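You operate a simulated robot arm through the tools that you are given. There is no shell and no other tool.

Carry out the task below with a simulated robot arm. There is one attempt and no reset: what you move stays moved.

## Task
Switch the steam box off, let it cool, then store the pack from it in the green bench drawer.
Fine: shut the drawer; leave the steam box lid open. Where these are worked on the way, their far stop is far enough and under half their travel is too little: green bench drawer.

It is judged by the outcome, as a careful person would: the job done as asked, and still so three seconds after it is handed in. It fails if anything else is knocked over, pushed out of place, dropped, spilled or broken. Lids that push on must go on centred and level and be pressed home; caps that screw on are set level and turned clockwise until they are tight.

## Robot
A 7-joint arm with a two-finger parallel gripper, fixed in place. Base frame: the origin is at the foot of the arm, x ahead of it, y to its left, z up. Readings come in cm, rad, newtons and seconds.
Its first joint turns from -2.601 to 2.601 rad. Payload 3.43 kg.
The TCP is the grasp point between the finger pads, 3 cm short of the fingertips. In the tool frame z runs along the fingers and y along their closing line. The gripper opens to 9.4 cm. The fingers are 2.8 cm wide and 1 cm thick; the gripper's body (5 by 9.6 cm) begins 5.5 cm behind the TCP.
Orientation is that of the tool frame in the base frame, as a unit quaternion [w, x, y, z]. With the fingers straight down and closing along the base's y, the tool's x points along the base's -x, its y along +y and its z along -z.

## Interface
- The arm moves only by the tool apply_moves. Its argument "rows" is a list of rows, each a list of 7 numbers: the closure, from 0 (fully open) to 1 (shut), then the shift along the base's x, y, z in cm, then the turn, a rotation vector about the base's x, y, z in rad. In form: [[hand, tx, ty, tz, ax, ay, az], ...]. A call has 1 to 20 rows; each row shifts and turns the commanded pose from where the row before left it. Rows are played at 5 a second. More than 5 cm and 0.15 rad between two rows, or a gripper value outside its range, and nothing of the call is played. A pose out of reach is approached as far as the arm can. The call stops where the force on the tool passes 40 N (or 10 N more than at its start, if that is more) or the arm is blocked; 0.2 s more then pass. Each finger travels about 4.5 cm/s and halts on what it meets, pressing with about 31 N; the grip force reading is that of the motor and also rises with nothing between the fingers. The clock runs only during rows and for 0.2 s after the last one: add rows that do not move to give the fingers time. It gives the time, the measured TCP pose, the force on the tool (base axes), the opening and the grip force at its end, in the units of the frame above (readings bear some noise), with the torque about the TCP (base axes, N m) and any sound that the robot's microphone picked up.
- Cameras (640 x 400 px; columns grow to the right, rows downward): "scene" is fixed at [38.94, 49.48, 143.81]; the picture's right is [1.00, 0.08, 0.00], its down [0.05, -0.69, -0.72] and it looks along [-0.06, 0.72, -0.69] (base axes); focal length 214 px, centre (320, 200). "wrist" rides on the gripper at [7.6, 1.4, -10.2] in the tool frame; the picture's right is [-0.18, 0.98, 0.00], its down [-0.75, -0.14, -0.64] and it looks along [-0.63, -0.12, 0.77] (tool axes); focal length 243 px, centre (320, 200). There is no depth. A picture from a camera that has moved, and an enlarged one, comes with that camera's place and axes in the base frame and with its lens. The place of the scene camera against the robot may be out by one fixed shift of up to 1.8 cm in any direction.
- camera(camera): a new picture of that camera. No time passes.
- close_up(camera, box): a new picture of the part [left, top, right, bottom] of that camera's present view, enlarged. No time passes.
- close_job(): hands the job in; it is judged then, once.

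Nothing tells you positions but the pictures and the camera data. Unless the task says otherwise, let go and move clear before handing in.

The tools are called after "Call:" as a command line: name --pt "numbers of a row" for each row, then --argument value for the rest, lists and objects as JSON in quotes. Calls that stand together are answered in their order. apply_moves: Moves the arm, as the interface text tells. Its arguments: {"type":"object","properties":{"rows":{"type":"array"}},"required":["rows"]} The other tools are called the same way: camera (camera) takes a picture; close_up (camera, box) takes an enlarged picture of a part of a camera's view; close_job () hands the job in.

At the start:

```text
time_s: 0.0
position: [34.02, 92.68, 124.63]
tool_rot: [0.0, 0.0, 1.0, -0.001]
wrist_force: [-0.4, 0.0, 0.6]
ft_torque: [-0.01, -0.01, 0.01]
gripper_width: 9.41
grip_force: 0.0
```

scene: 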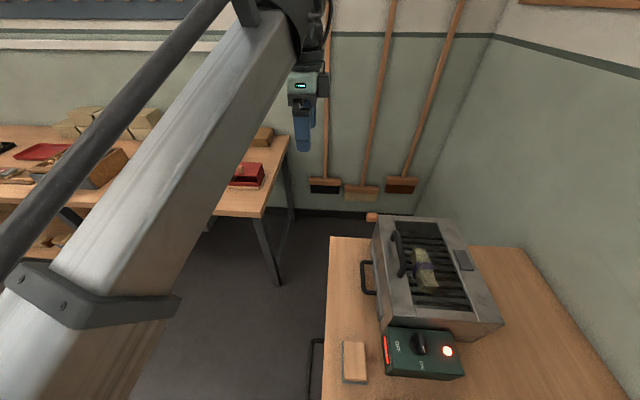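
wrist: 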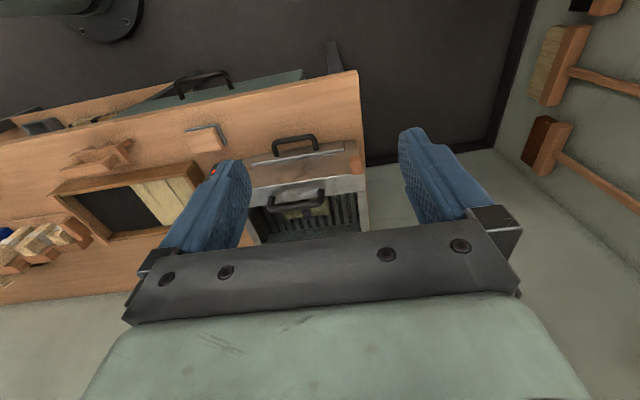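

I see a steam box with a glass/grilled lid at the right of the scene, on a wooden bench, with a green control box (knob and a red lamp) next to it. I'll look closer before moving anything.

Call:
close_up --camera "scene" --box '[300, 200, 540, 400]'

Call:
close_up --camera "wrist" --box '[0, 40, 380, 280]'

Call:
close_up --camera "scene" --box '[370, 310, 480, 390]'

```text
2.00 times, centred on (420, 300) of scene
camera zoom: at [38.94, 49.48, 143.81], right [1.0, 0.08, 0.0], down [0.05, -0.69, -0.72], along [-0.06, 0.72, -0.69], focal length 429 px, centre (120, 0)
```

zoom: 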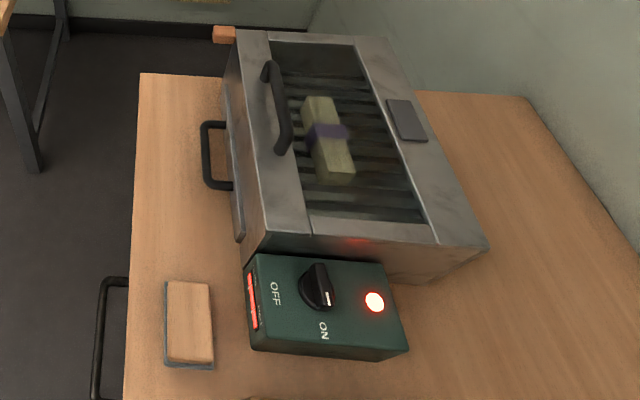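

```text
1.67 times, centred on (190, 160) of wrist
camera zoom: at [26.39, 94.21, 134.88], right [0.18, 0.98, 0.0], down [0.75, -0.14, 0.64], along [0.63, -0.12, -0.77], focal length 404 px, centre (537, 267)
```

zoom: 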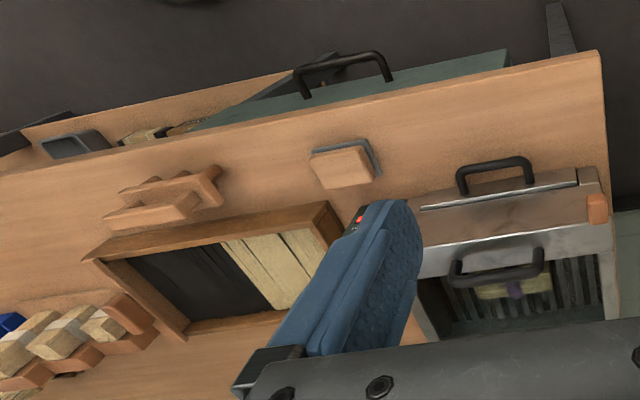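

```text
5.00 times, centred on (425, 350) of scene
camera zoom: at [38.94, 49.48, 143.81], right [1.0, 0.08, 0.0], down [0.05, -0.69, -0.72], along [-0.06, 0.72, -0.69], focal length 1072 px, centre (-205, -550)
```

zoom: 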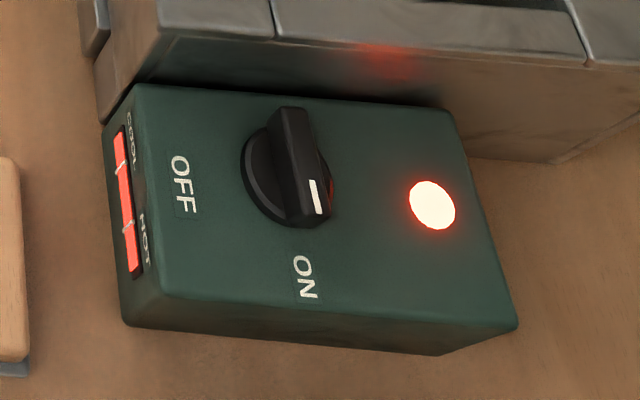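

The steam box sits around x 50–75, y 65–95, with its control box nearer −y, and the drawer front seems to be on the bench's −x edge. I'll swing the arm sideways at height to get better wrist views for triangulation.

Call:
apply_moves --pt "0 0 -4 0 0 0 0" --pt "0 0 -4 0 0 0 0" --pt "0 0 -4 0 0 0 0" --pt "0 0 -4 0 0 0 0" --pt "0 0 -4 0 0 0 0" --pt "0 0 0 0 0 0 0"

Call:
camera --camera "wrist"

Call:
camera --camera "scene"

```text
time_s: 1.4
position: [34.55, 74.95, 119.75]
tool_rot: [0.004, 0.0, 1.0, 0.011]
wrist_force: [-0.6, -0.3, -0.2]
ft_torque: [0.0, 0.01, 0.02]
gripper_width: 9.36
grip_force: 0.0
out of reach, approached as far as the arm can: row 2, 3, 4, 5
```

```text
taken
camera wrist: at [27.03, 76.15, 130.11], right [0.18, 0.98, 0.02], down [0.75, -0.15, 0.65], along [0.64, -0.1, -0.76], focal length 243 px, centre (320, 200)
```

wrist: 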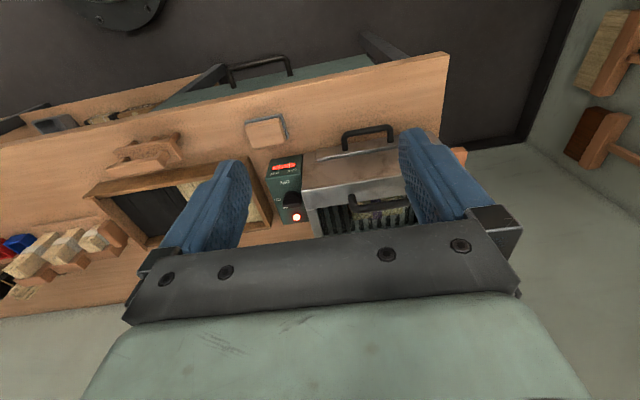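

```text
taken
```

scene: 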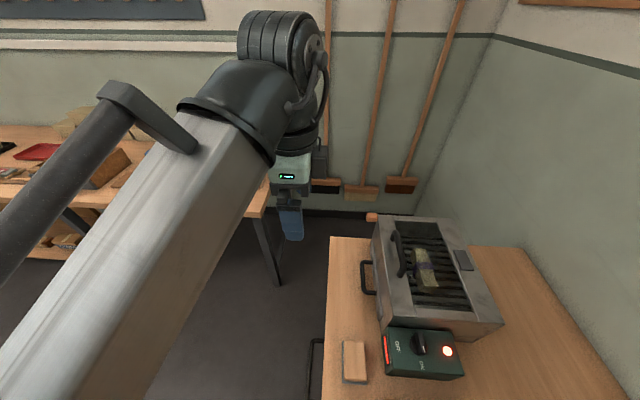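

Call:
close_up --camera "scene" --box '[355, 205, 515, 305]'

Call:
close_up --camera "scene" --box '[355, 280, 515, 380]'

Call:
close_up --camera "wrist" --box '[240, 40, 480, 240]'

Call:
close_up --camera "wrist" --box '[0, 40, 380, 280]'

```text
4.00 times, centred on (435, 255) of scene
camera zoom: at [38.94, 49.48, 143.81], right [1.0, 0.08, 0.0], down [0.05, -0.69, -0.72], along [-0.06, 0.72, -0.69], focal length 858 px, centre (-140, -20)
```

zoom: 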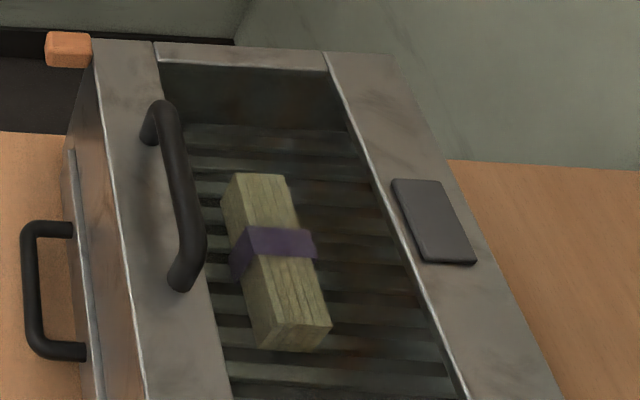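

```text
4.00 times, centred on (435, 330) of scene
camera zoom: at [38.94, 49.48, 143.81], right [1.0, 0.08, 0.0], down [0.05, -0.69, -0.72], along [-0.06, 0.72, -0.69], focal length 858 px, centre (-140, -320)
```

zoom: 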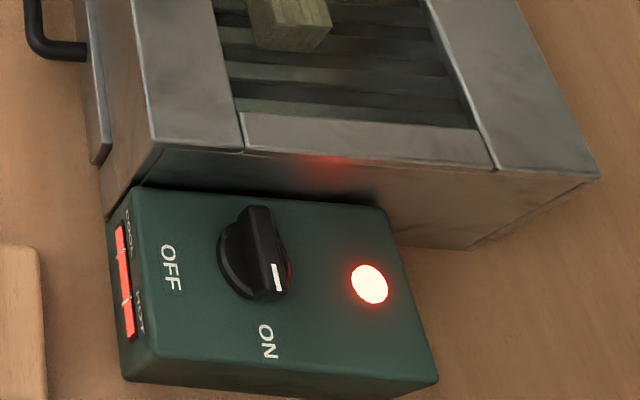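

```text
2.00 times, centred on (360, 140) of wrist
camera zoom: at [27.03, 76.15, 130.11], right [0.18, 0.98, 0.02], down [0.75, -0.15, 0.65], along [0.64, -0.1, -0.76], focal length 485 px, centre (240, 320)
```

zoom: 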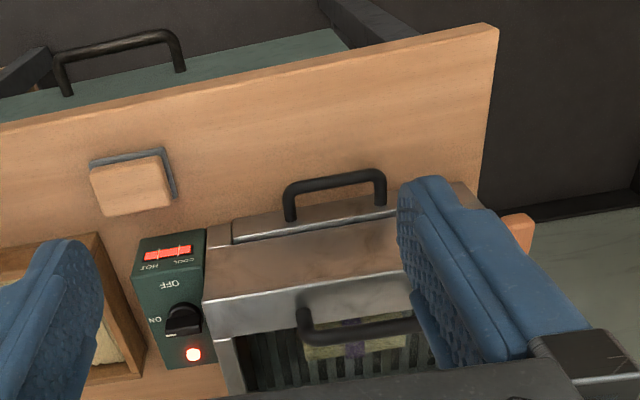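

```text
1.67 times, centred on (190, 160) of wrist
camera zoom: at [27.03, 76.15, 130.11], right [0.18, 0.98, 0.02], down [0.75, -0.15, 0.65], along [0.64, -0.1, -0.76], focal length 404 px, centre (537, 267)
```

zoom: 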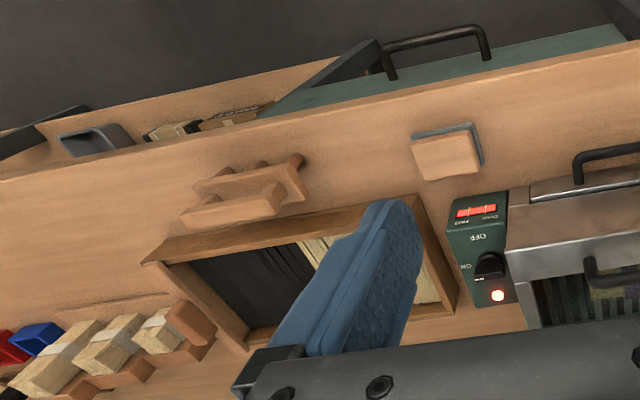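

The bench top comes out near z≈78, its near edge at x≈40, and the steam box around x 53–76, y 67–97, top near z≈95. I'll move the wrist camera over toward the box to see the lid, pack and control knob better.

Call:
apply_moves --pt "0 4 0 0 0 0 0" --pt "0 4 0 0 0 0 0" --pt "0 4 0 0 0 0 0" --pt "0 4 0 0 0 0 0" --pt "0 4 -4 0 0 0 0" --pt "0 0 -4 0 0 0 0" --pt "0 0 0 0 0 0 0"

Call:
camera --camera "wrist"

Call:
camera --camera "scene"

```text
refused: row 5 steps farther than a row can; nothing moved
```

```text
taken
camera wrist: at [27.03, 76.15, 130.11], right [0.18, 0.98, 0.02], down [0.75, -0.15, 0.65], along [0.64, -0.1, -0.76], focal length 243 px, centre (320, 200)
```

wrist: 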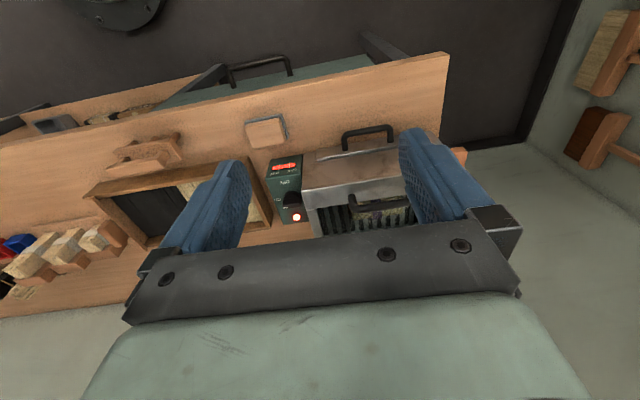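

```text
taken
```

scene: 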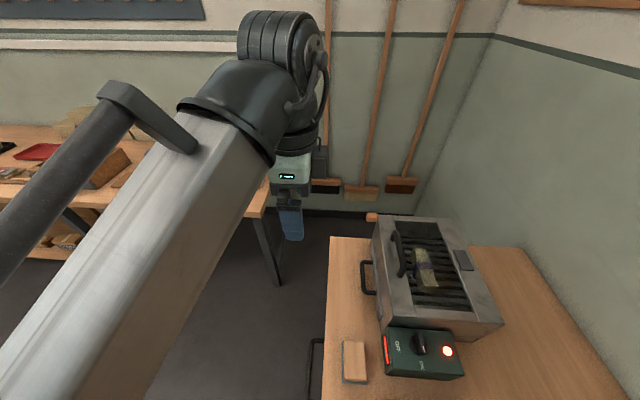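

The last row stepped too far, so nothing moved. I'll repeat the move in smaller steps.

Call:
apply_moves --pt "0 4 0 0 0 0 0" --pt "0 4 0 0 0 0 0" --pt "0 4 0 0 0 0 0" --pt "0 4 0 0 0 0 0" --pt "0 4 0 0 0 0 0" --pt "0 0 -4 0 0 0 0" --pt "0 0 -4 0 0 0 0" --pt "0 0 0 0 0 0 0"

Call:
camera --camera "wrist"

Call:
camera --camera "scene"

```text
time_s: 3.2
position: [54.83, 66.89, 119.93]
tool_rot: [0.002, -0.001, 1.0, 0.003]
wrist_force: [0.3, 0.4, -0.5]
ft_torque: [-0.01, -0.03, 0.0]
gripper_width: 9.4
grip_force: 0.1
```

```text
taken
camera wrist: at [47.36, 68.2, 130.12], right [0.18, 0.98, 0.01], down [0.75, -0.14, 0.64], along [0.63, -0.11, -0.76], focal length 243 px, centre (320, 200)
```

wrist: 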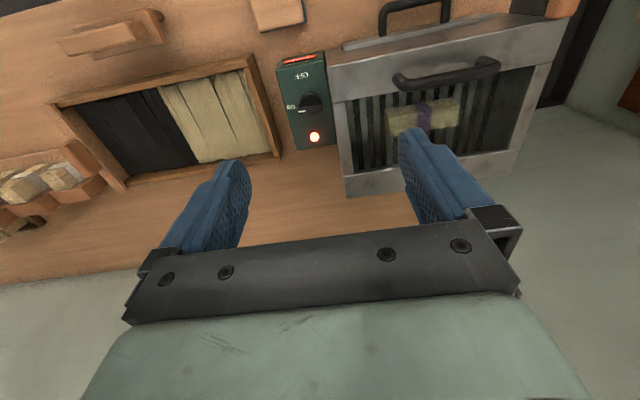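

```text
taken
```

scene: 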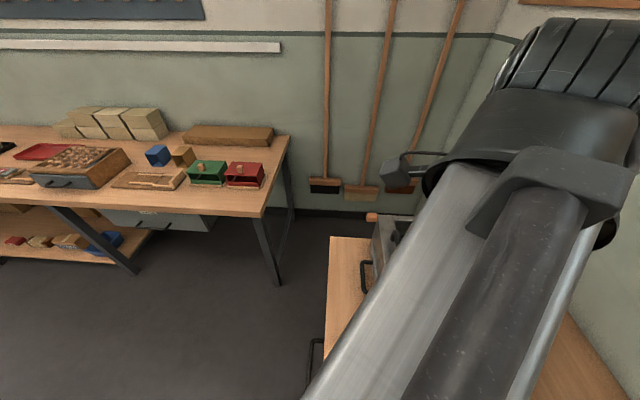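

Call:
close_up --camera "wrist" --box '[270, 0, 590, 200]'

Call:
close_up --camera "wrist" --box '[0, 0, 320, 200]'

Call:
close_up --camera "scene" --box '[0, 80, 320, 280]'

```text
2.00 times, centred on (430, 100) of wrist
camera zoom: at [47.36, 68.2, 130.12], right [0.18, 0.98, 0.01], down [0.75, -0.14, 0.64], along [0.63, -0.11, -0.76], focal length 485 px, centre (100, 400)
```

zoom: 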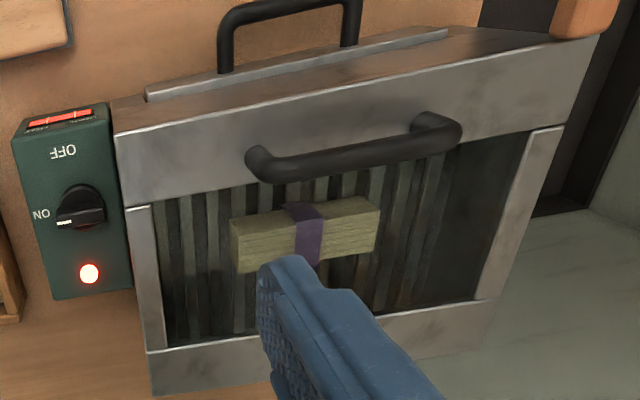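

```text
2.00 times, centred on (160, 100) of wrist
camera zoom: at [47.36, 68.2, 130.12], right [0.18, 0.98, 0.01], down [0.75, -0.14, 0.64], along [0.63, -0.11, -0.76], focal length 485 px, centre (640, 400)
```

zoom: 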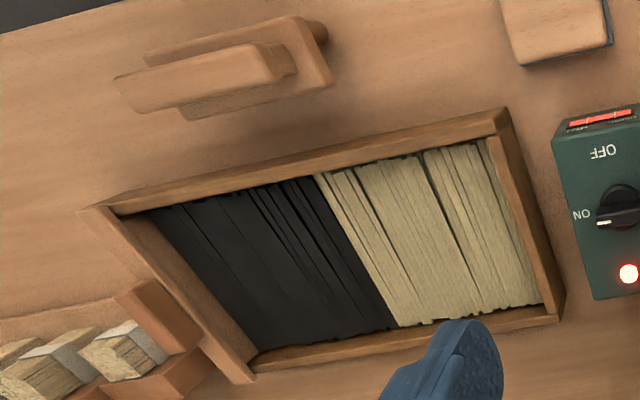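

```text
2.00 times, centred on (160, 180) of scene
camera zoom: at [38.94, 49.48, 143.81], right [1.0, 0.08, 0.0], down [0.05, -0.69, -0.72], along [-0.06, 0.72, -0.69], focal length 429 px, centre (640, 240)
```

zoom: 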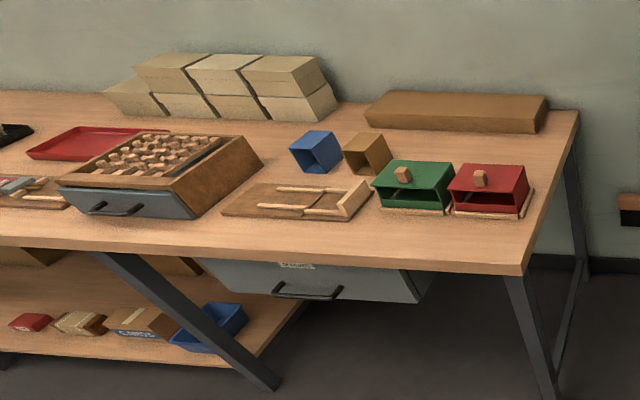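

The control knob is at about (60, 64.6, 89), pointing to ON (−y), with OFF on its −x side, so it needs a clockwise quarter turn seen from above. I'll rotate the hand so the fingers close along x and hover over the knob to look closer.

Call:
apply_moves --pt "0 0.4 -0.2 -1 0 0 0.1428" --pt "0 0.4 -0.2 -1 0 0 0.1428" --pt "0 0.4 -0.2 -1 0 0 0.1428" --pt "0 0.4 -0.2 -1 0 0 0.1428" --pt "0 0.4 -0.2 -1 0 0 0.1428" --pt "0 0.4 -0.2 -1 0 0 0.1428" --pt "0 0.4 -0.2 -1 0 0 0.1428" --pt "0 0.4 -0.2 -1 0 0 0.1428" --pt "0 0.4 -0.2 -1 0 0 0.1428" --pt "0 0.4 -0.2 -1 0 0 0.1428" --pt "0 0.4 -0.2 -1 0 0 0.1428" --pt "0 0 0 0 0 0 0"

Call:
camera --camera "wrist"

Call:
close_up --camera "wrist" --box '[220, 60, 420, 240]'

```text
time_s: 5.8
position: [58.99, 64.93, 108.66]
tool_rot: [0.0, 0.708, -0.706, 0.0]
wrist_force: [-0.3, -0.3, -0.2]
ft_torque: [0.01, 0.02, -0.01]
gripper_width: 9.4
grip_force: 0.1
```

```text
taken
camera wrist: at [57.76, 57.27, 119.07], right [-0.98, 0.18, 0.0], down [0.14, 0.75, 0.64], along [0.12, 0.63, -0.77], focal length 243 px, centre (320, 200)
```

wrist: 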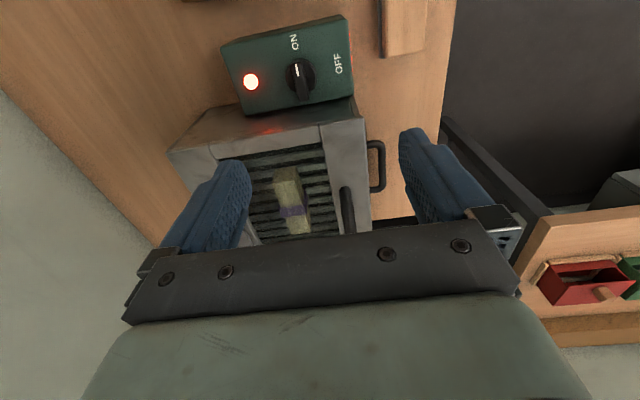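

```text
2.22 times, centred on (320, 150) of wrist
camera zoom: at [57.76, 57.27, 119.07], right [-0.98, 0.18, 0.0], down [0.14, 0.75, 0.64], along [0.12, 0.63, -0.77], focal length 539 px, centre (320, 311)
```

zoom: 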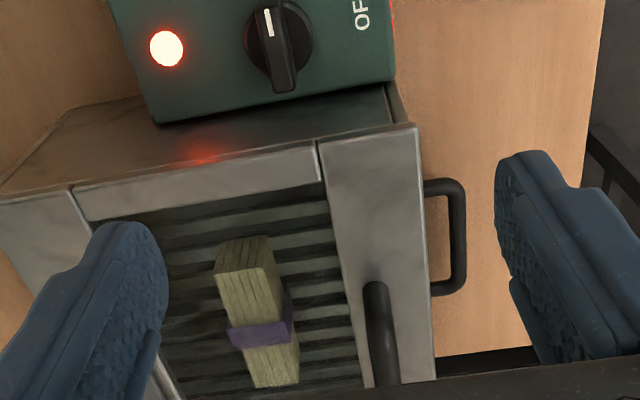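

Knob appears near (61.1, 64.5, 87). I'll descend partway with the fingers either side of it and check the alignment.

Call:
apply_moves --pt "0 0.7 -0.15 -3 0 0 0" --pt "0 0.7 -0.14 -3 0 0 0" --pt "0 0.7 -0.14 -3 0 0 0" --pt "0 0 0 -2.6 0 0 0" --pt "0 0 0 0 0 0 0"

Call:
camera --camera "wrist"

Call:
close_up --camera "wrist" --box '[220, 20, 420, 145]'

```text
time_s: 7.0
position: [61.22, 64.45, 97.34]
tool_rot: [0.001, 0.708, -0.706, 0.0]
wrist_force: [-0.3, 0.3, -0.8]
ft_torque: [0.03, 0.03, 0.01]
gripper_width: 9.41
grip_force: 0.1
```

```text
taken
camera wrist: at [59.87, 56.79, 107.59], right [-0.98, 0.18, 0.0], down [0.14, 0.75, 0.64], along [0.12, 0.63, -0.77], focal length 243 px, centre (320, 200)
```

wrist: 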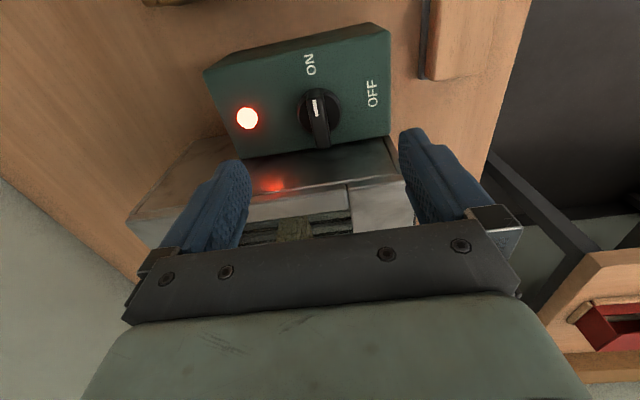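

```text
3.20 times, centred on (320, 82) of wrist
camera zoom: at [59.87, 56.79, 107.59], right [-0.98, 0.18, 0.0], down [0.14, 0.75, 0.64], along [0.12, 0.63, -0.77], focal length 776 px, centre (320, 576)
```

zoom: 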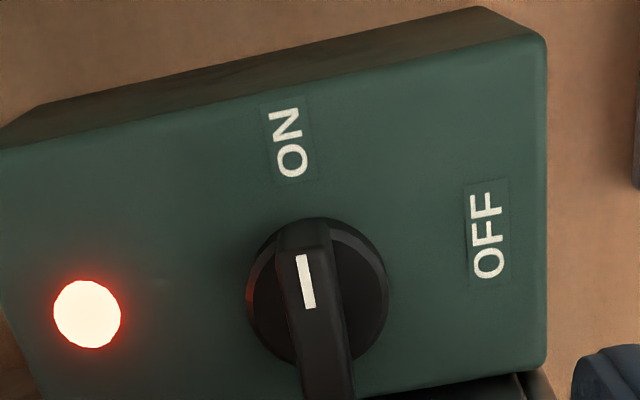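

The knob bar is ~1.3 cm wide, centred near (61.5, 64.7) with its top at z≈87.5. I'll narrow the fingers and lower onto it, then check before gripping.

Call:
apply_moves --pt "0.5 0.28 0.25 0 0 0 0" --pt "0.5 0 0 -2 0 0 0" --pt "0.5 0 0 -2 0 0 0" --pt "0.5 0 0 -2 0 0 0" --pt "0.5 0 0 -1.5 0 0 0" --pt "0.5 0 0 0 0 0 0"

Call:
camera --camera "wrist"

Call:
close_up --camera "wrist" --box '[220, 80, 420, 205]'

```text
time_s: 8.4
position: [61.47, 64.72, 89.93]
tool_rot: [-0.001, -0.707, 0.707, -0.001]
wrist_force: [0.3, 0.0, -1.1]
ft_torque: [-0.02, 0.02, 0.0]
gripper_width: 4.71
grip_force: 0.0
```

```text
taken
camera wrist: at [60.14, 57.08, 100.14], right [-0.98, 0.18, 0.0], down [0.14, 0.75, 0.64], along [0.12, 0.63, -0.77], focal length 243 px, centre (320, 200)
```

wrist: 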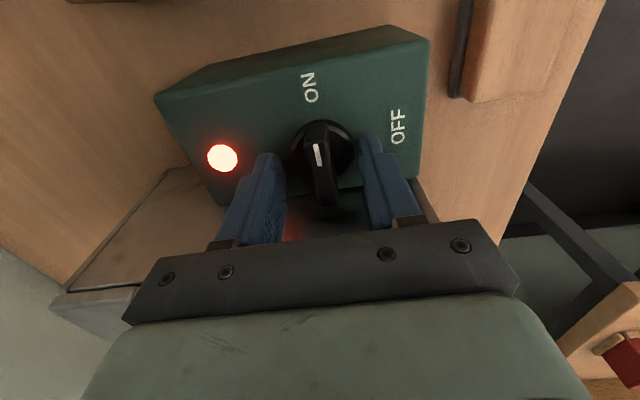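

```text
3.20 times, centred on (320, 142) of wrist
camera zoom: at [60.14, 57.08, 100.14], right [-0.98, 0.18, 0.0], down [0.14, 0.75, 0.64], along [0.12, 0.63, -0.77], focal length 776 px, centre (320, 384)
```

zoom: 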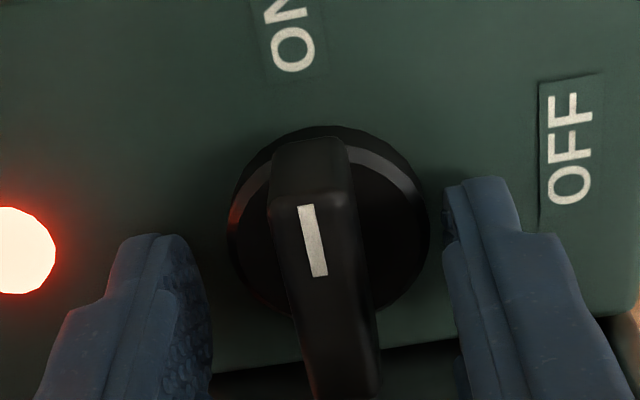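

The fingers straddle the knob evenly. I'll nudge slightly in −y, close on it, and check the grip.

Call:
apply_moves --pt "0.5 -0.05 -0.25 0 0 0 0" --pt "1 0 0 0 0 0 0" --pt "1 0 0 0 0 0 0" --pt "1 0 0 0 0 0 0" --pt "1 0 0 0 0 0 0"

Call:
close_up --camera "wrist" --box '[220, 80, 420, 205]'

```text
time_s: 9.6
position: [61.1, 64.39, 89.87]
tool_rot: [0.002, 0.708, -0.706, -0.002]
wrist_force: [-25.1, 0.0, -5.1]
ft_torque: [0.23, 0.89, -0.08]
gripper_width: 3.64
grip_force: 44.9
```

```text
3.20 times, centred on (320, 142) of wrist
camera zoom: at [59.96, 56.84, 100.12], right [-0.98, 0.18, 0.0], down [0.14, 0.75, 0.64], along [0.12, 0.63, -0.77], focal length 776 px, centre (320, 384)
```

zoom: 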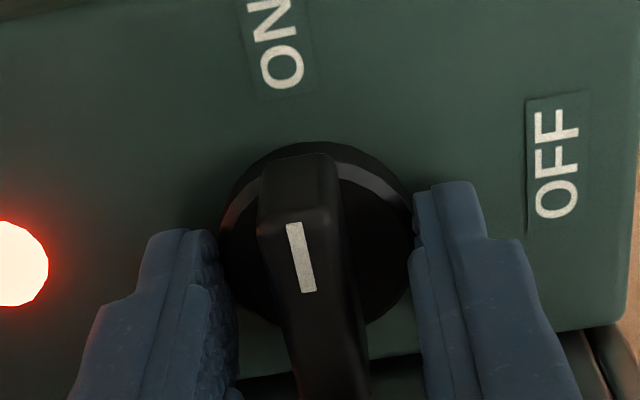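

The fingers met the round skirt of the knob (3.6 cm) rather than the bar. I'll open, raise about 1 cm and re-grip on the bar, shifting slightly toward −x.

Call:
apply_moves --pt "0.5 0 0 0 0 0 0" --pt "0.5 0 0 0 0 0 0" --pt "0.5 0 0 0.5 0 0 0" --pt "0.5 -0.25 0 0.4 0 0 0" --pt "0.5 0 0 0 0 0 0"

Call:
close_up --camera "wrist" --box '[220, 80, 420, 205]'

```text
time_s: 10.8
position: [61.11, 64.31, 90.77]
tool_rot: [0.0, 0.707, -0.707, 0.0]
wrist_force: [-0.2, 0.2, 0.6]
ft_torque: [-0.01, -0.02, 0.01]
gripper_width: 4.71
grip_force: 0.1
```

```text
3.20 times, centred on (320, 142) of wrist
camera zoom: at [59.86, 56.76, 101.01], right [-0.98, 0.18, 0.0], down [0.14, 0.75, 0.64], along [0.12, 0.63, -0.77], focal length 776 px, centre (320, 384)
```

zoom: 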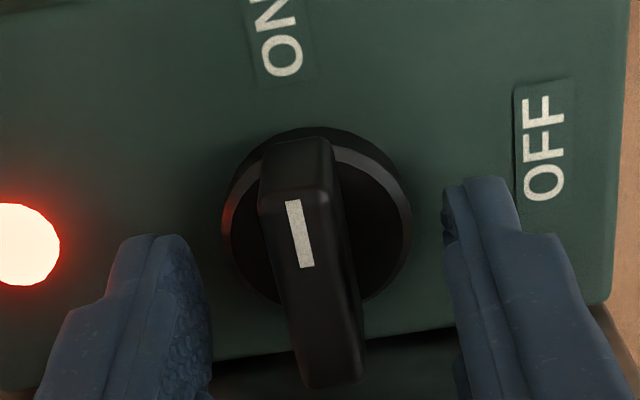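

Call:
apply_moves --pt "0.8 0 0 0 0 0 0" --pt "1 0 0 0 0 0 0" --pt "1 0 0 0 0 0 0" --pt "1 0 0 0 0 0 0" --pt "1 0 0 0 0 0 0"

Call:
close_up --camera "wrist" --box '[220, 80, 420, 205]'

```text
time_s: 12.0
position: [61.23, 64.28, 90.77]
tool_rot: [0.001, -0.706, 0.708, 0.0]
wrist_force: [3.8, 0.4, 0.2]
ft_torque: [0.0, -0.04, -0.01]
gripper_width: 1.28
grip_force: 45.4
```

```text
3.20 times, centred on (320, 142) of wrist
camera zoom: at [59.89, 56.76, 101.0], right [-0.98, 0.18, 0.0], down [0.14, 0.75, 0.64], along [0.12, 0.63, -0.77], focal length 776 px, centre (320, 384)
```

zoom: 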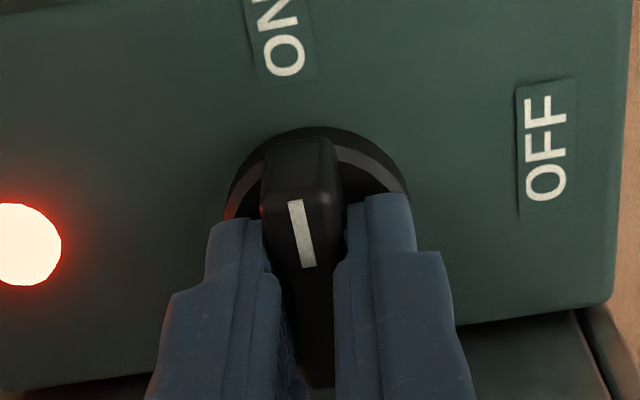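

The bar is gripped (1.28 cm). Now I'll turn the knob clockwise (−z rotation) toward OFF.

Call:
apply_moves --pt "1 0 0 0 0 0 -0.14" --pt "1 0 0 0 0 0 -0.14" --pt "1 0 0 0 0 0 -0.14" --pt "1 0 0 0 0 0 -0.14" --pt "1 0 0 0 0 0 -0.14" --pt "1 0 0 0 0 0 0"

Call:
close_up --camera "wrist" --box '[220, 80, 420, 205]'

```text
time_s: 13.4
position: [61.27, 64.46, 90.84]
tool_rot: [0.0, -0.42, 0.908, -0.001]
wrist_force: [9.4, -9.0, 6.8]
ft_torque: [-0.01, -0.12, 0.0]
gripper_width: 1.28
grip_force: 45.2
```

```text
3.20 times, centred on (320, 142) of wrist
camera zoom: at [55.39, 59.47, 101.0], right [-0.63, 0.78, 0.0], down [0.59, 0.48, 0.64], along [0.5, 0.4, -0.77], focal length 776 px, centre (320, 384)
```

zoom: 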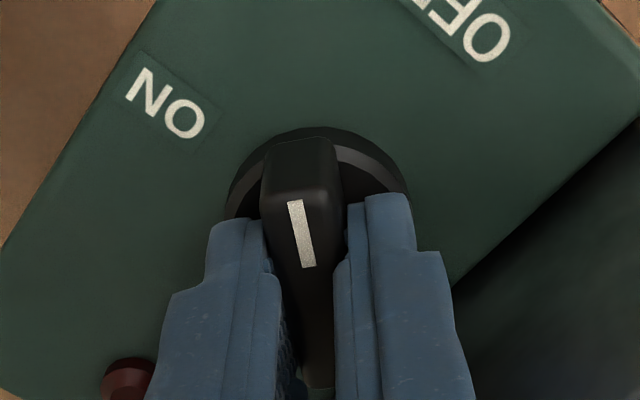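

The knob follows and the lamp has already gone out. I'll continue to the OFF mark.

Call:
apply_moves --pt "1 0.05 -0.05 0 0 0 -0.14" --pt "1 0.05 -0.05 0 0 0 -0.14" --pt "1 0 0 0 0 0 -0.14" --pt "1 0 0 0 0 0 -0.14" --pt "1 0 0 0 0 0 -0.14" --pt "1 0 0 0 0 0 -0.14" --pt "1 0 0 0 0 0 -0.03" --pt "1 0 0 0 0 0 0"

Call:
close_up --camera "wrist" --box '[160, 60, 480, 260]'

```text
time_s: 15.2
position: [61.35, 64.24, 90.67]
tool_rot: [0.001, 0.001, 1.0, 0.0]
wrist_force: [16.9, -5.8, 18.0]
ft_torque: [-0.18, 0.55, 0.02]
gripper_width: 1.28
grip_force: 45.0
```

```text
2.00 times, centred on (320, 160) of wrist
camera zoom: at [53.84, 65.67, 100.99], right [0.19, 0.98, 0.0], down [0.75, -0.14, 0.64], along [0.63, -0.12, -0.77], focal length 485 px, centre (320, 280)
```

zoom: 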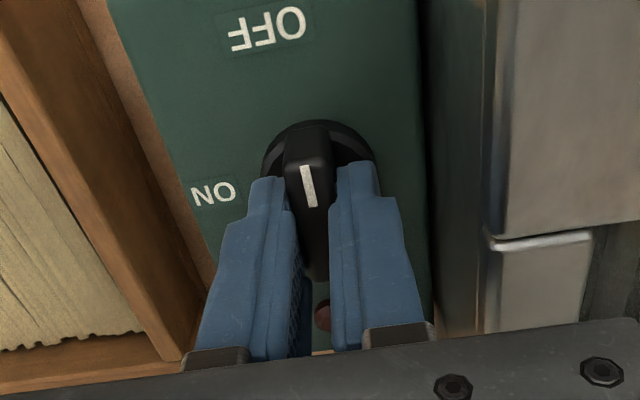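

The knob points to OFF and the lamp is dark. I'll open just enough to release (staying clear of the box wall) and lift away.

Call:
apply_moves --pt "0.7 0 0 0 0 0 0" --pt "0.65 0 0 0 0 0 0" --pt "0.65 0 0 0 0 0 0" --pt "0.65 0 0 2 0 0 0" --pt "0.65 0 0 3 0 0 0" --pt "0.65 0 -2 4 0 0 0" --pt "0.65 0 -2 4 0 0 0" --pt "0.65 0 -2 4 0 0 0" --pt "0.65 0 0 0 0 0 0"

Call:
camera --camera "wrist"

Call:
camera --camera "scene"

```text
time_s: 17.2
position: [61.36, 58.35, 107.85]
tool_rot: [0.0, -0.002, 1.0, 0.0]
wrist_force: [-1.0, 0.5, -0.8]
ft_torque: [0.02, 0.0, -0.01]
gripper_width: 3.29
grip_force: 0.1
```

```text
taken
camera wrist: at [53.85, 59.74, 118.07], right [0.18, 0.98, 0.0], down [0.75, -0.14, 0.64], along [0.63, -0.12, -0.77], focal length 243 px, centre (320, 200)
```

wrist: 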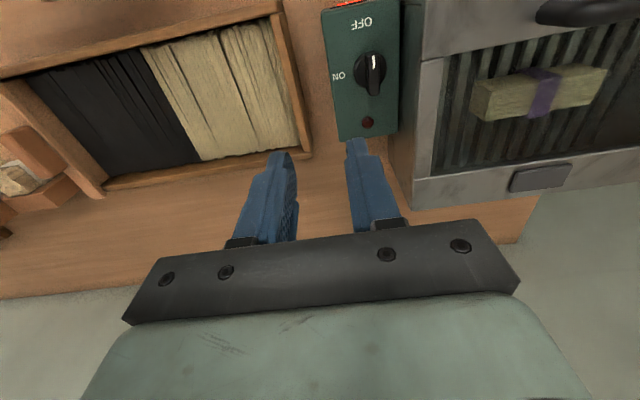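

```text
taken
```

scene: 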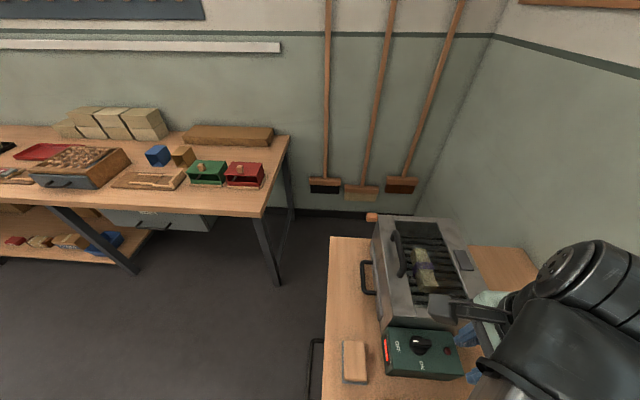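

Call:
close_up --camera "scene" --box '[370, 310, 480, 390]'

Call:
close_up --camera "wrist" --box '[380, 0, 640, 220]'

Call:
close_up --camera "scene" --box '[355, 205, 515, 305]'

```text
5.00 times, centred on (425, 350) of scene
camera zoom: at [38.94, 49.48, 143.81], right [1.0, 0.08, 0.0], down [0.05, -0.69, -0.72], along [-0.06, 0.72, -0.69], focal length 1072 px, centre (-205, -550)
```

zoom: 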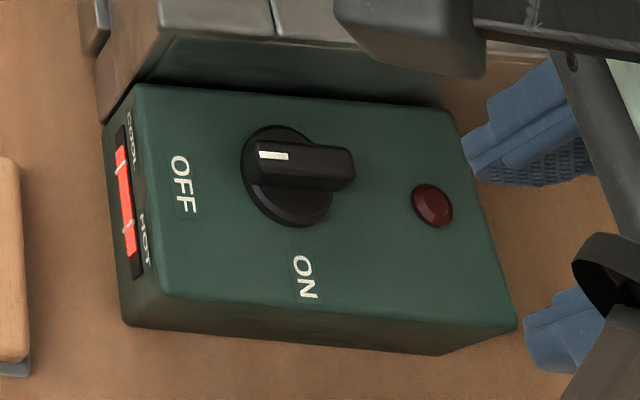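

```text
1.82 times, centred on (510, 110) of wrist
camera zoom: at [53.85, 59.74, 118.07], right [0.18, 0.98, 0.0], down [0.75, -0.14, 0.64], along [0.63, -0.12, -0.77], focal length 441 px, centre (-26, 364)
```

zoom: 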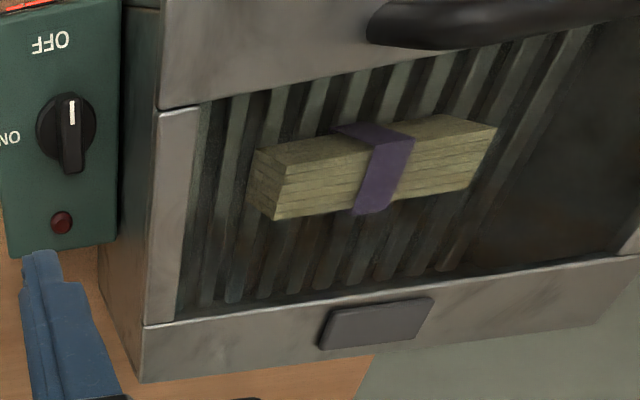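

```text
4.00 times, centred on (435, 255) of scene
camera zoom: at [38.94, 49.48, 143.81], right [1.0, 0.08, 0.0], down [0.05, -0.69, -0.72], along [-0.06, 0.72, -0.69], focal length 858 px, centre (-140, -20)
```

zoom: 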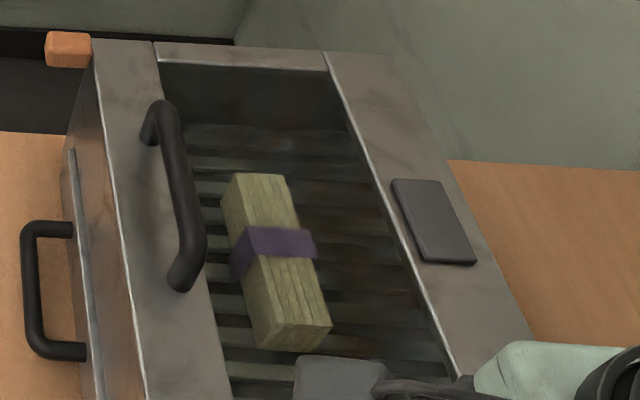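

The lamp is off, but the thermometer strip is still full red, so the box needs time to cool. Meanwhile I'll swing toward −x to inspect the drawer front and its handle.

Call:
apply_moves --pt "0.65 -4 0 -1 0 0 0" --pt "0.65 -4 0 -1 0 0 0" --pt "0.65 -4 0 -1 0 0 0" --pt "0.65 -4 0 -1 0 0 0" --pt "0.65 -4 0 -1 0 0 0" --pt "0.65 -4 0 0 0 0 0" --pt "0.65 -4 0.5 0 0 0 0" --pt "0.65 -4 0.5 0 0 0 0" --pt "0.65 -4 0.5 0 0 0 0" --pt "0.65 0 0 0 0 0 0"

Call:
camera --camera "wrist"

Call:
camera --camera "scene"

```text
time_s: 19.4
position: [25.3, 59.66, 102.51]
tool_rot: [0.0, 0.001, 1.0, 0.0]
wrist_force: [0.3, -0.8, 0.0]
ft_torque: [0.0, 0.0, 0.02]
gripper_width: 3.28
grip_force: 0.0
```

```text
taken
camera wrist: at [17.81, 61.12, 112.81], right [0.18, 0.98, 0.0], down [0.75, -0.14, 0.64], along [0.63, -0.12, -0.77], focal length 243 px, centre (320, 200)
```

wrist: 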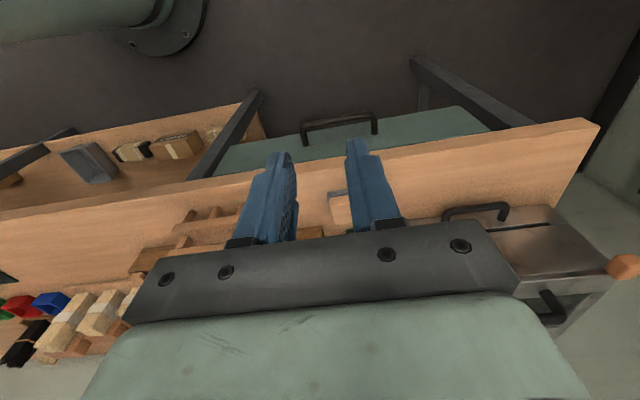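

```text
taken
```

scene: 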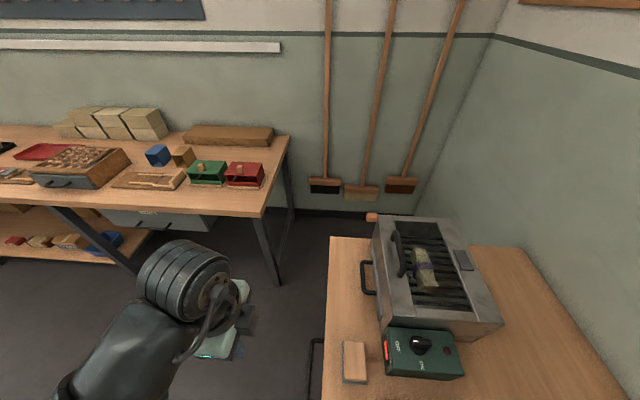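

The drawer handle bar is near (36.9, 61.3, 66.4), spanning y 54–68, on a green front spanning roughly y 36–86, z 63–74. I'll wait a few seconds and watch the thermometer.

Call:
apply_moves --pt "0.65 0 0 0 0 0 0" --pt "0.65 0 0 0 0 0 0" --pt "0.65 0 0 0 0 0 0" --pt "0.65 0 0 0 0 0 0" --pt "0.65 0 0 0 0 0 0" --pt "0.65 0 0 0 0 0 0" --pt "0.65 0 0 0 0 0 0" --pt "0.65 0 0 0 0 0 0" --pt "0.65 0 0 0 0 0 0" --pt "0.65 0 0 0 0 0 0"

Call:
close_up --camera "scene" --box '[375, 320, 435, 380]'

Call:
close_up --camera "scene" --box '[350, 200, 510, 300]'

Call:
close_up --camera "wrist" --box '[400, 80, 640, 340]'

```text
time_s: 21.6
position: [25.3, 59.81, 102.53]
tool_rot: [0.0, 0.0, 1.0, 0.001]
wrist_force: [0.5, 0.3, -0.3]
ft_torque: [0.0, 0.02, 0.02]
gripper_width: 3.28
grip_force: 0.1
```

```text
6.67 times, centred on (405, 350) of scene
camera zoom: at [38.94, 49.48, 143.81], right [1.0, 0.08, 0.0], down [0.05, -0.69, -0.72], along [-0.06, 0.72, -0.69], focal length 1430 px, centre (-247, -800)
```

zoom: 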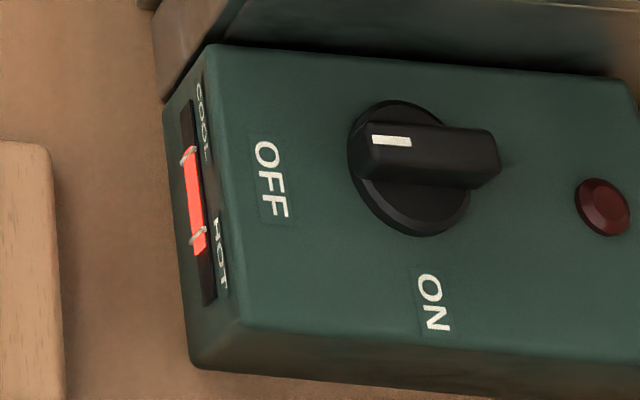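

```text
4.00 times, centred on (430, 250) of scene
camera zoom: at [38.94, 49.48, 143.81], right [1.0, 0.08, 0.0], down [0.05, -0.69, -0.72], along [-0.06, 0.72, -0.69], focal length 858 px, centre (-120, 0)
```

zoom: 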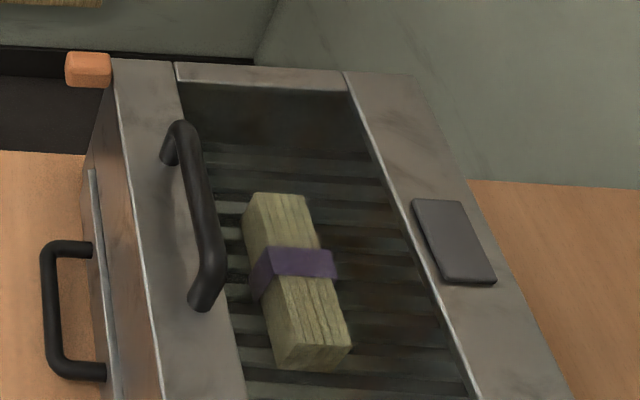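

```text
1.54 times, centred on (520, 210) of wrist
camera zoom: at [17.86, 61.11, 112.8], right [0.18, 0.98, 0.0], down [0.75, -0.14, 0.64], along [0.63, -0.12, -0.77], focal length 373 px, centre (12, 185)
```

zoom: 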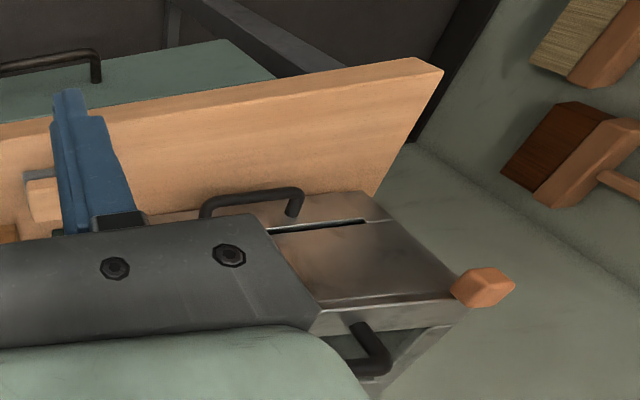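

The thermometer strip is shrinking as the box cools. While waiting I'll move along +y to inspect the wooden block on the box's front corner and see how the lid is hinged.

Call:
apply_moves --pt "0.65 0 4 0 0 0 0" --pt "0.65 0 4 0 0 0 0" --pt "0.65 0 4 0 0 0 0" --pt "0.65 0 4 0 0 0 0" --pt "0.65 0 4 0 0 0 0" --pt "0.65 0 4 0 0 0 0" --pt "0.65 0 0 0 0 0 0"

Call:
camera --camera "wrist"

Call:
close_up --camera "wrist" --box '[320, 60, 560, 240]'

Call:
close_up --camera "scene" --box '[375, 320, 435, 380]'

```text
time_s: 23.2
position: [25.4, 83.76, 102.51]
tool_rot: [0.0, 0.0, 1.0, 0.0]
wrist_force: [0.4, -0.2, 0.7]
ft_torque: [0.02, -0.01, -0.01]
gripper_width: 3.3
grip_force: 0.2
```

```text
taken
camera wrist: at [17.88, 85.22, 112.89], right [0.18, 0.98, 0.0], down [0.75, -0.14, 0.64], along [0.63, -0.12, -0.77], focal length 243 px, centre (320, 200)
```

wrist: 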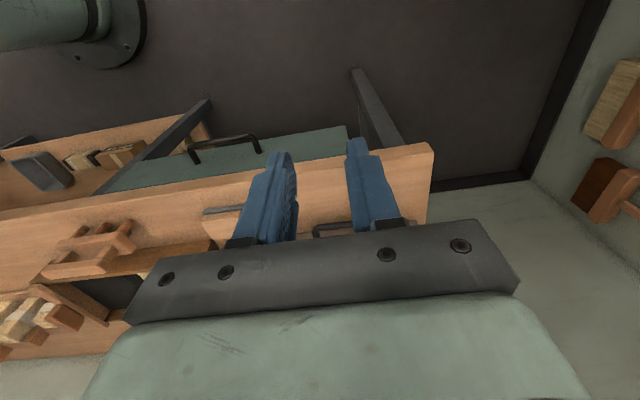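

```text
2.22 times, centred on (440, 150) of wrist
camera zoom: at [17.88, 85.22, 112.89], right [0.18, 0.98, 0.0], down [0.75, -0.14, 0.64], along [0.63, -0.12, -0.77], focal length 539 px, centre (53, 311)
```

zoom: 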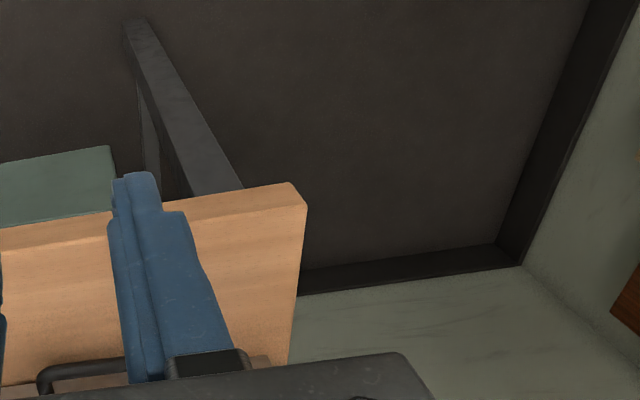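

```text
6.67 times, centred on (405, 350) of scene
camera zoom: at [38.94, 49.48, 143.81], right [1.0, 0.08, 0.0], down [0.05, -0.69, -0.72], along [-0.06, 0.72, -0.69], focal length 1430 px, centre (-247, -800)
```

zoom: 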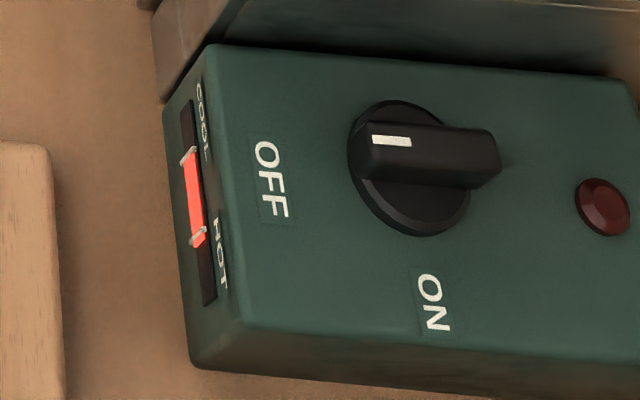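

Call:
apply_moves --pt "0.65 0 0 0 0 -0.14 0" --pt "0.65 0 0 0 0 -0.14 0" --pt "0.65 0 0 0 0 -0.14 0" --pt "0.65 0 0 0 0 -0.14 0" --pt "0.65 0 0 0 0 0 0"

Call:
camera --camera "wrist"

Call:
close_up --camera "wrist" --box '[220, 60, 460, 260]'

```text
time_s: 24.4
position: [25.29, 83.81, 102.75]
tool_rot: [0.277, 0.0, 0.961, 0.0]
wrist_force: [-0.9, -0.6, -0.1]
ft_torque: [-0.01, -0.01, -0.02]
gripper_width: 3.3
grip_force: 0.0
```

```text
taken
camera wrist: at [13.5, 85.18, 107.3], right [0.16, 0.98, 0.1], down [0.3, -0.14, 0.94], along [0.94, -0.12, -0.31], focal length 243 px, centre (320, 200)
```

wrist: 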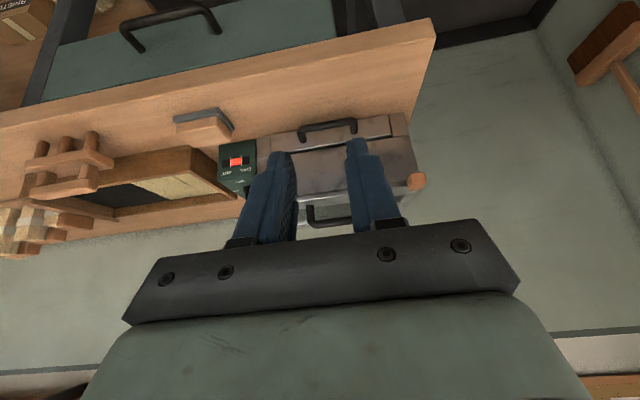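

```text
2.00 times, centred on (340, 160) of wrist
camera zoom: at [13.5, 85.18, 107.3], right [0.16, 0.98, 0.1], down [0.3, -0.14, 0.94], along [0.94, -0.12, -0.31], focal length 485 px, centre (280, 280)
```

zoom: 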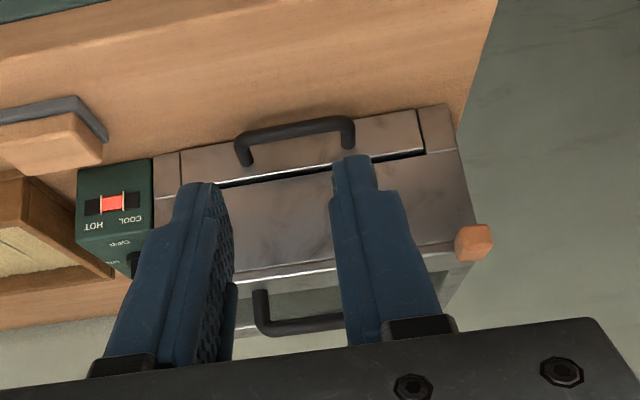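

The picture is upside-down here but shows the box's drip-tray front, the lid handle above it and the gauge dropping. While it keeps cooling I'll set the hand for the drawer: straighten up, yaw 90°, and move to in front of the drawer handle.

Call:
apply_moves --pt "0.65 0 -1.5 0 0 0.14 0" --pt "0.65 0 -1.5 0 0 0.14 0" --pt "0.65 0 -1.5 0 0 0.14 0" --pt "0.65 0 -1.5 0 0 0.14 0" --pt "0.65 0 -1.5 -0.5 0 0 0.1428" --pt "0.65 0 -1.5 -0.5 0 0 0.1428" --pt "0.65 0 -1.5 -0.5 0 0 0.1428" --pt "0.65 0 -1.5 -0.5 0 0 0.1428" --pt "0.65 0 -1.5 -0.5 0 0 0.1428" --pt "0.65 0 -1.5 -0.5 0 0 0.1428" --pt "0.65 0 -1.5 -0.5 0 0 0.1428" --pt "0.65 0 -1.5 -0.5 0 0 0.1428" --pt "0.65 0 -1.5 -0.5 0 0 0.1428" --pt "0.65 0 -1.5 -0.5 0 0 0.1428" --pt "0.65 0 -1.5 -0.5 0 0 0.1428" --pt "0.65 0 0 0 0 0 0"

Call:
camera --camera "wrist"

Call:
camera --camera "scene"

```text
time_s: 27.8
position: [25.25, 61.27, 97.13]
tool_rot: [0.0, 0.707, -0.707, 0.0]
wrist_force: [0.3, 0.0, -1.2]
ft_torque: [0.02, 0.01, -0.01]
gripper_width: 3.31
grip_force: 0.0
```

```text
taken
camera wrist: at [24.03, 53.61, 107.36], right [-0.98, 0.18, 0.0], down [0.14, 0.75, 0.64], along [0.12, 0.63, -0.77], focal length 243 px, centre (320, 200)
```

wrist: 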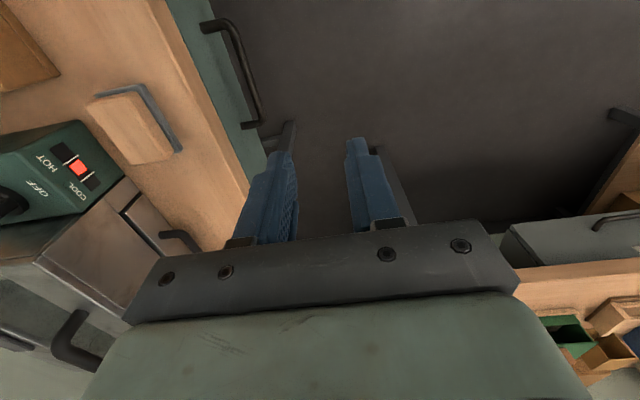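

```text
taken
```

scene: 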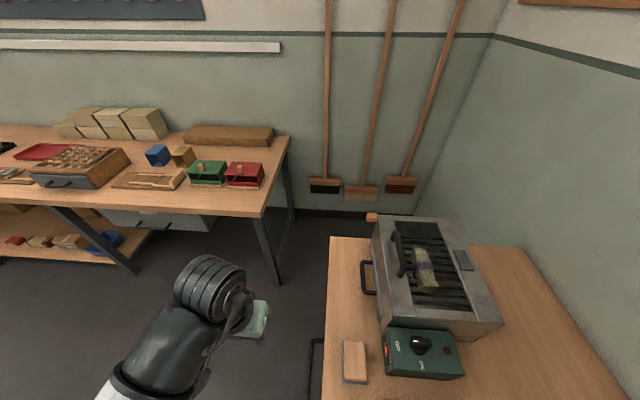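

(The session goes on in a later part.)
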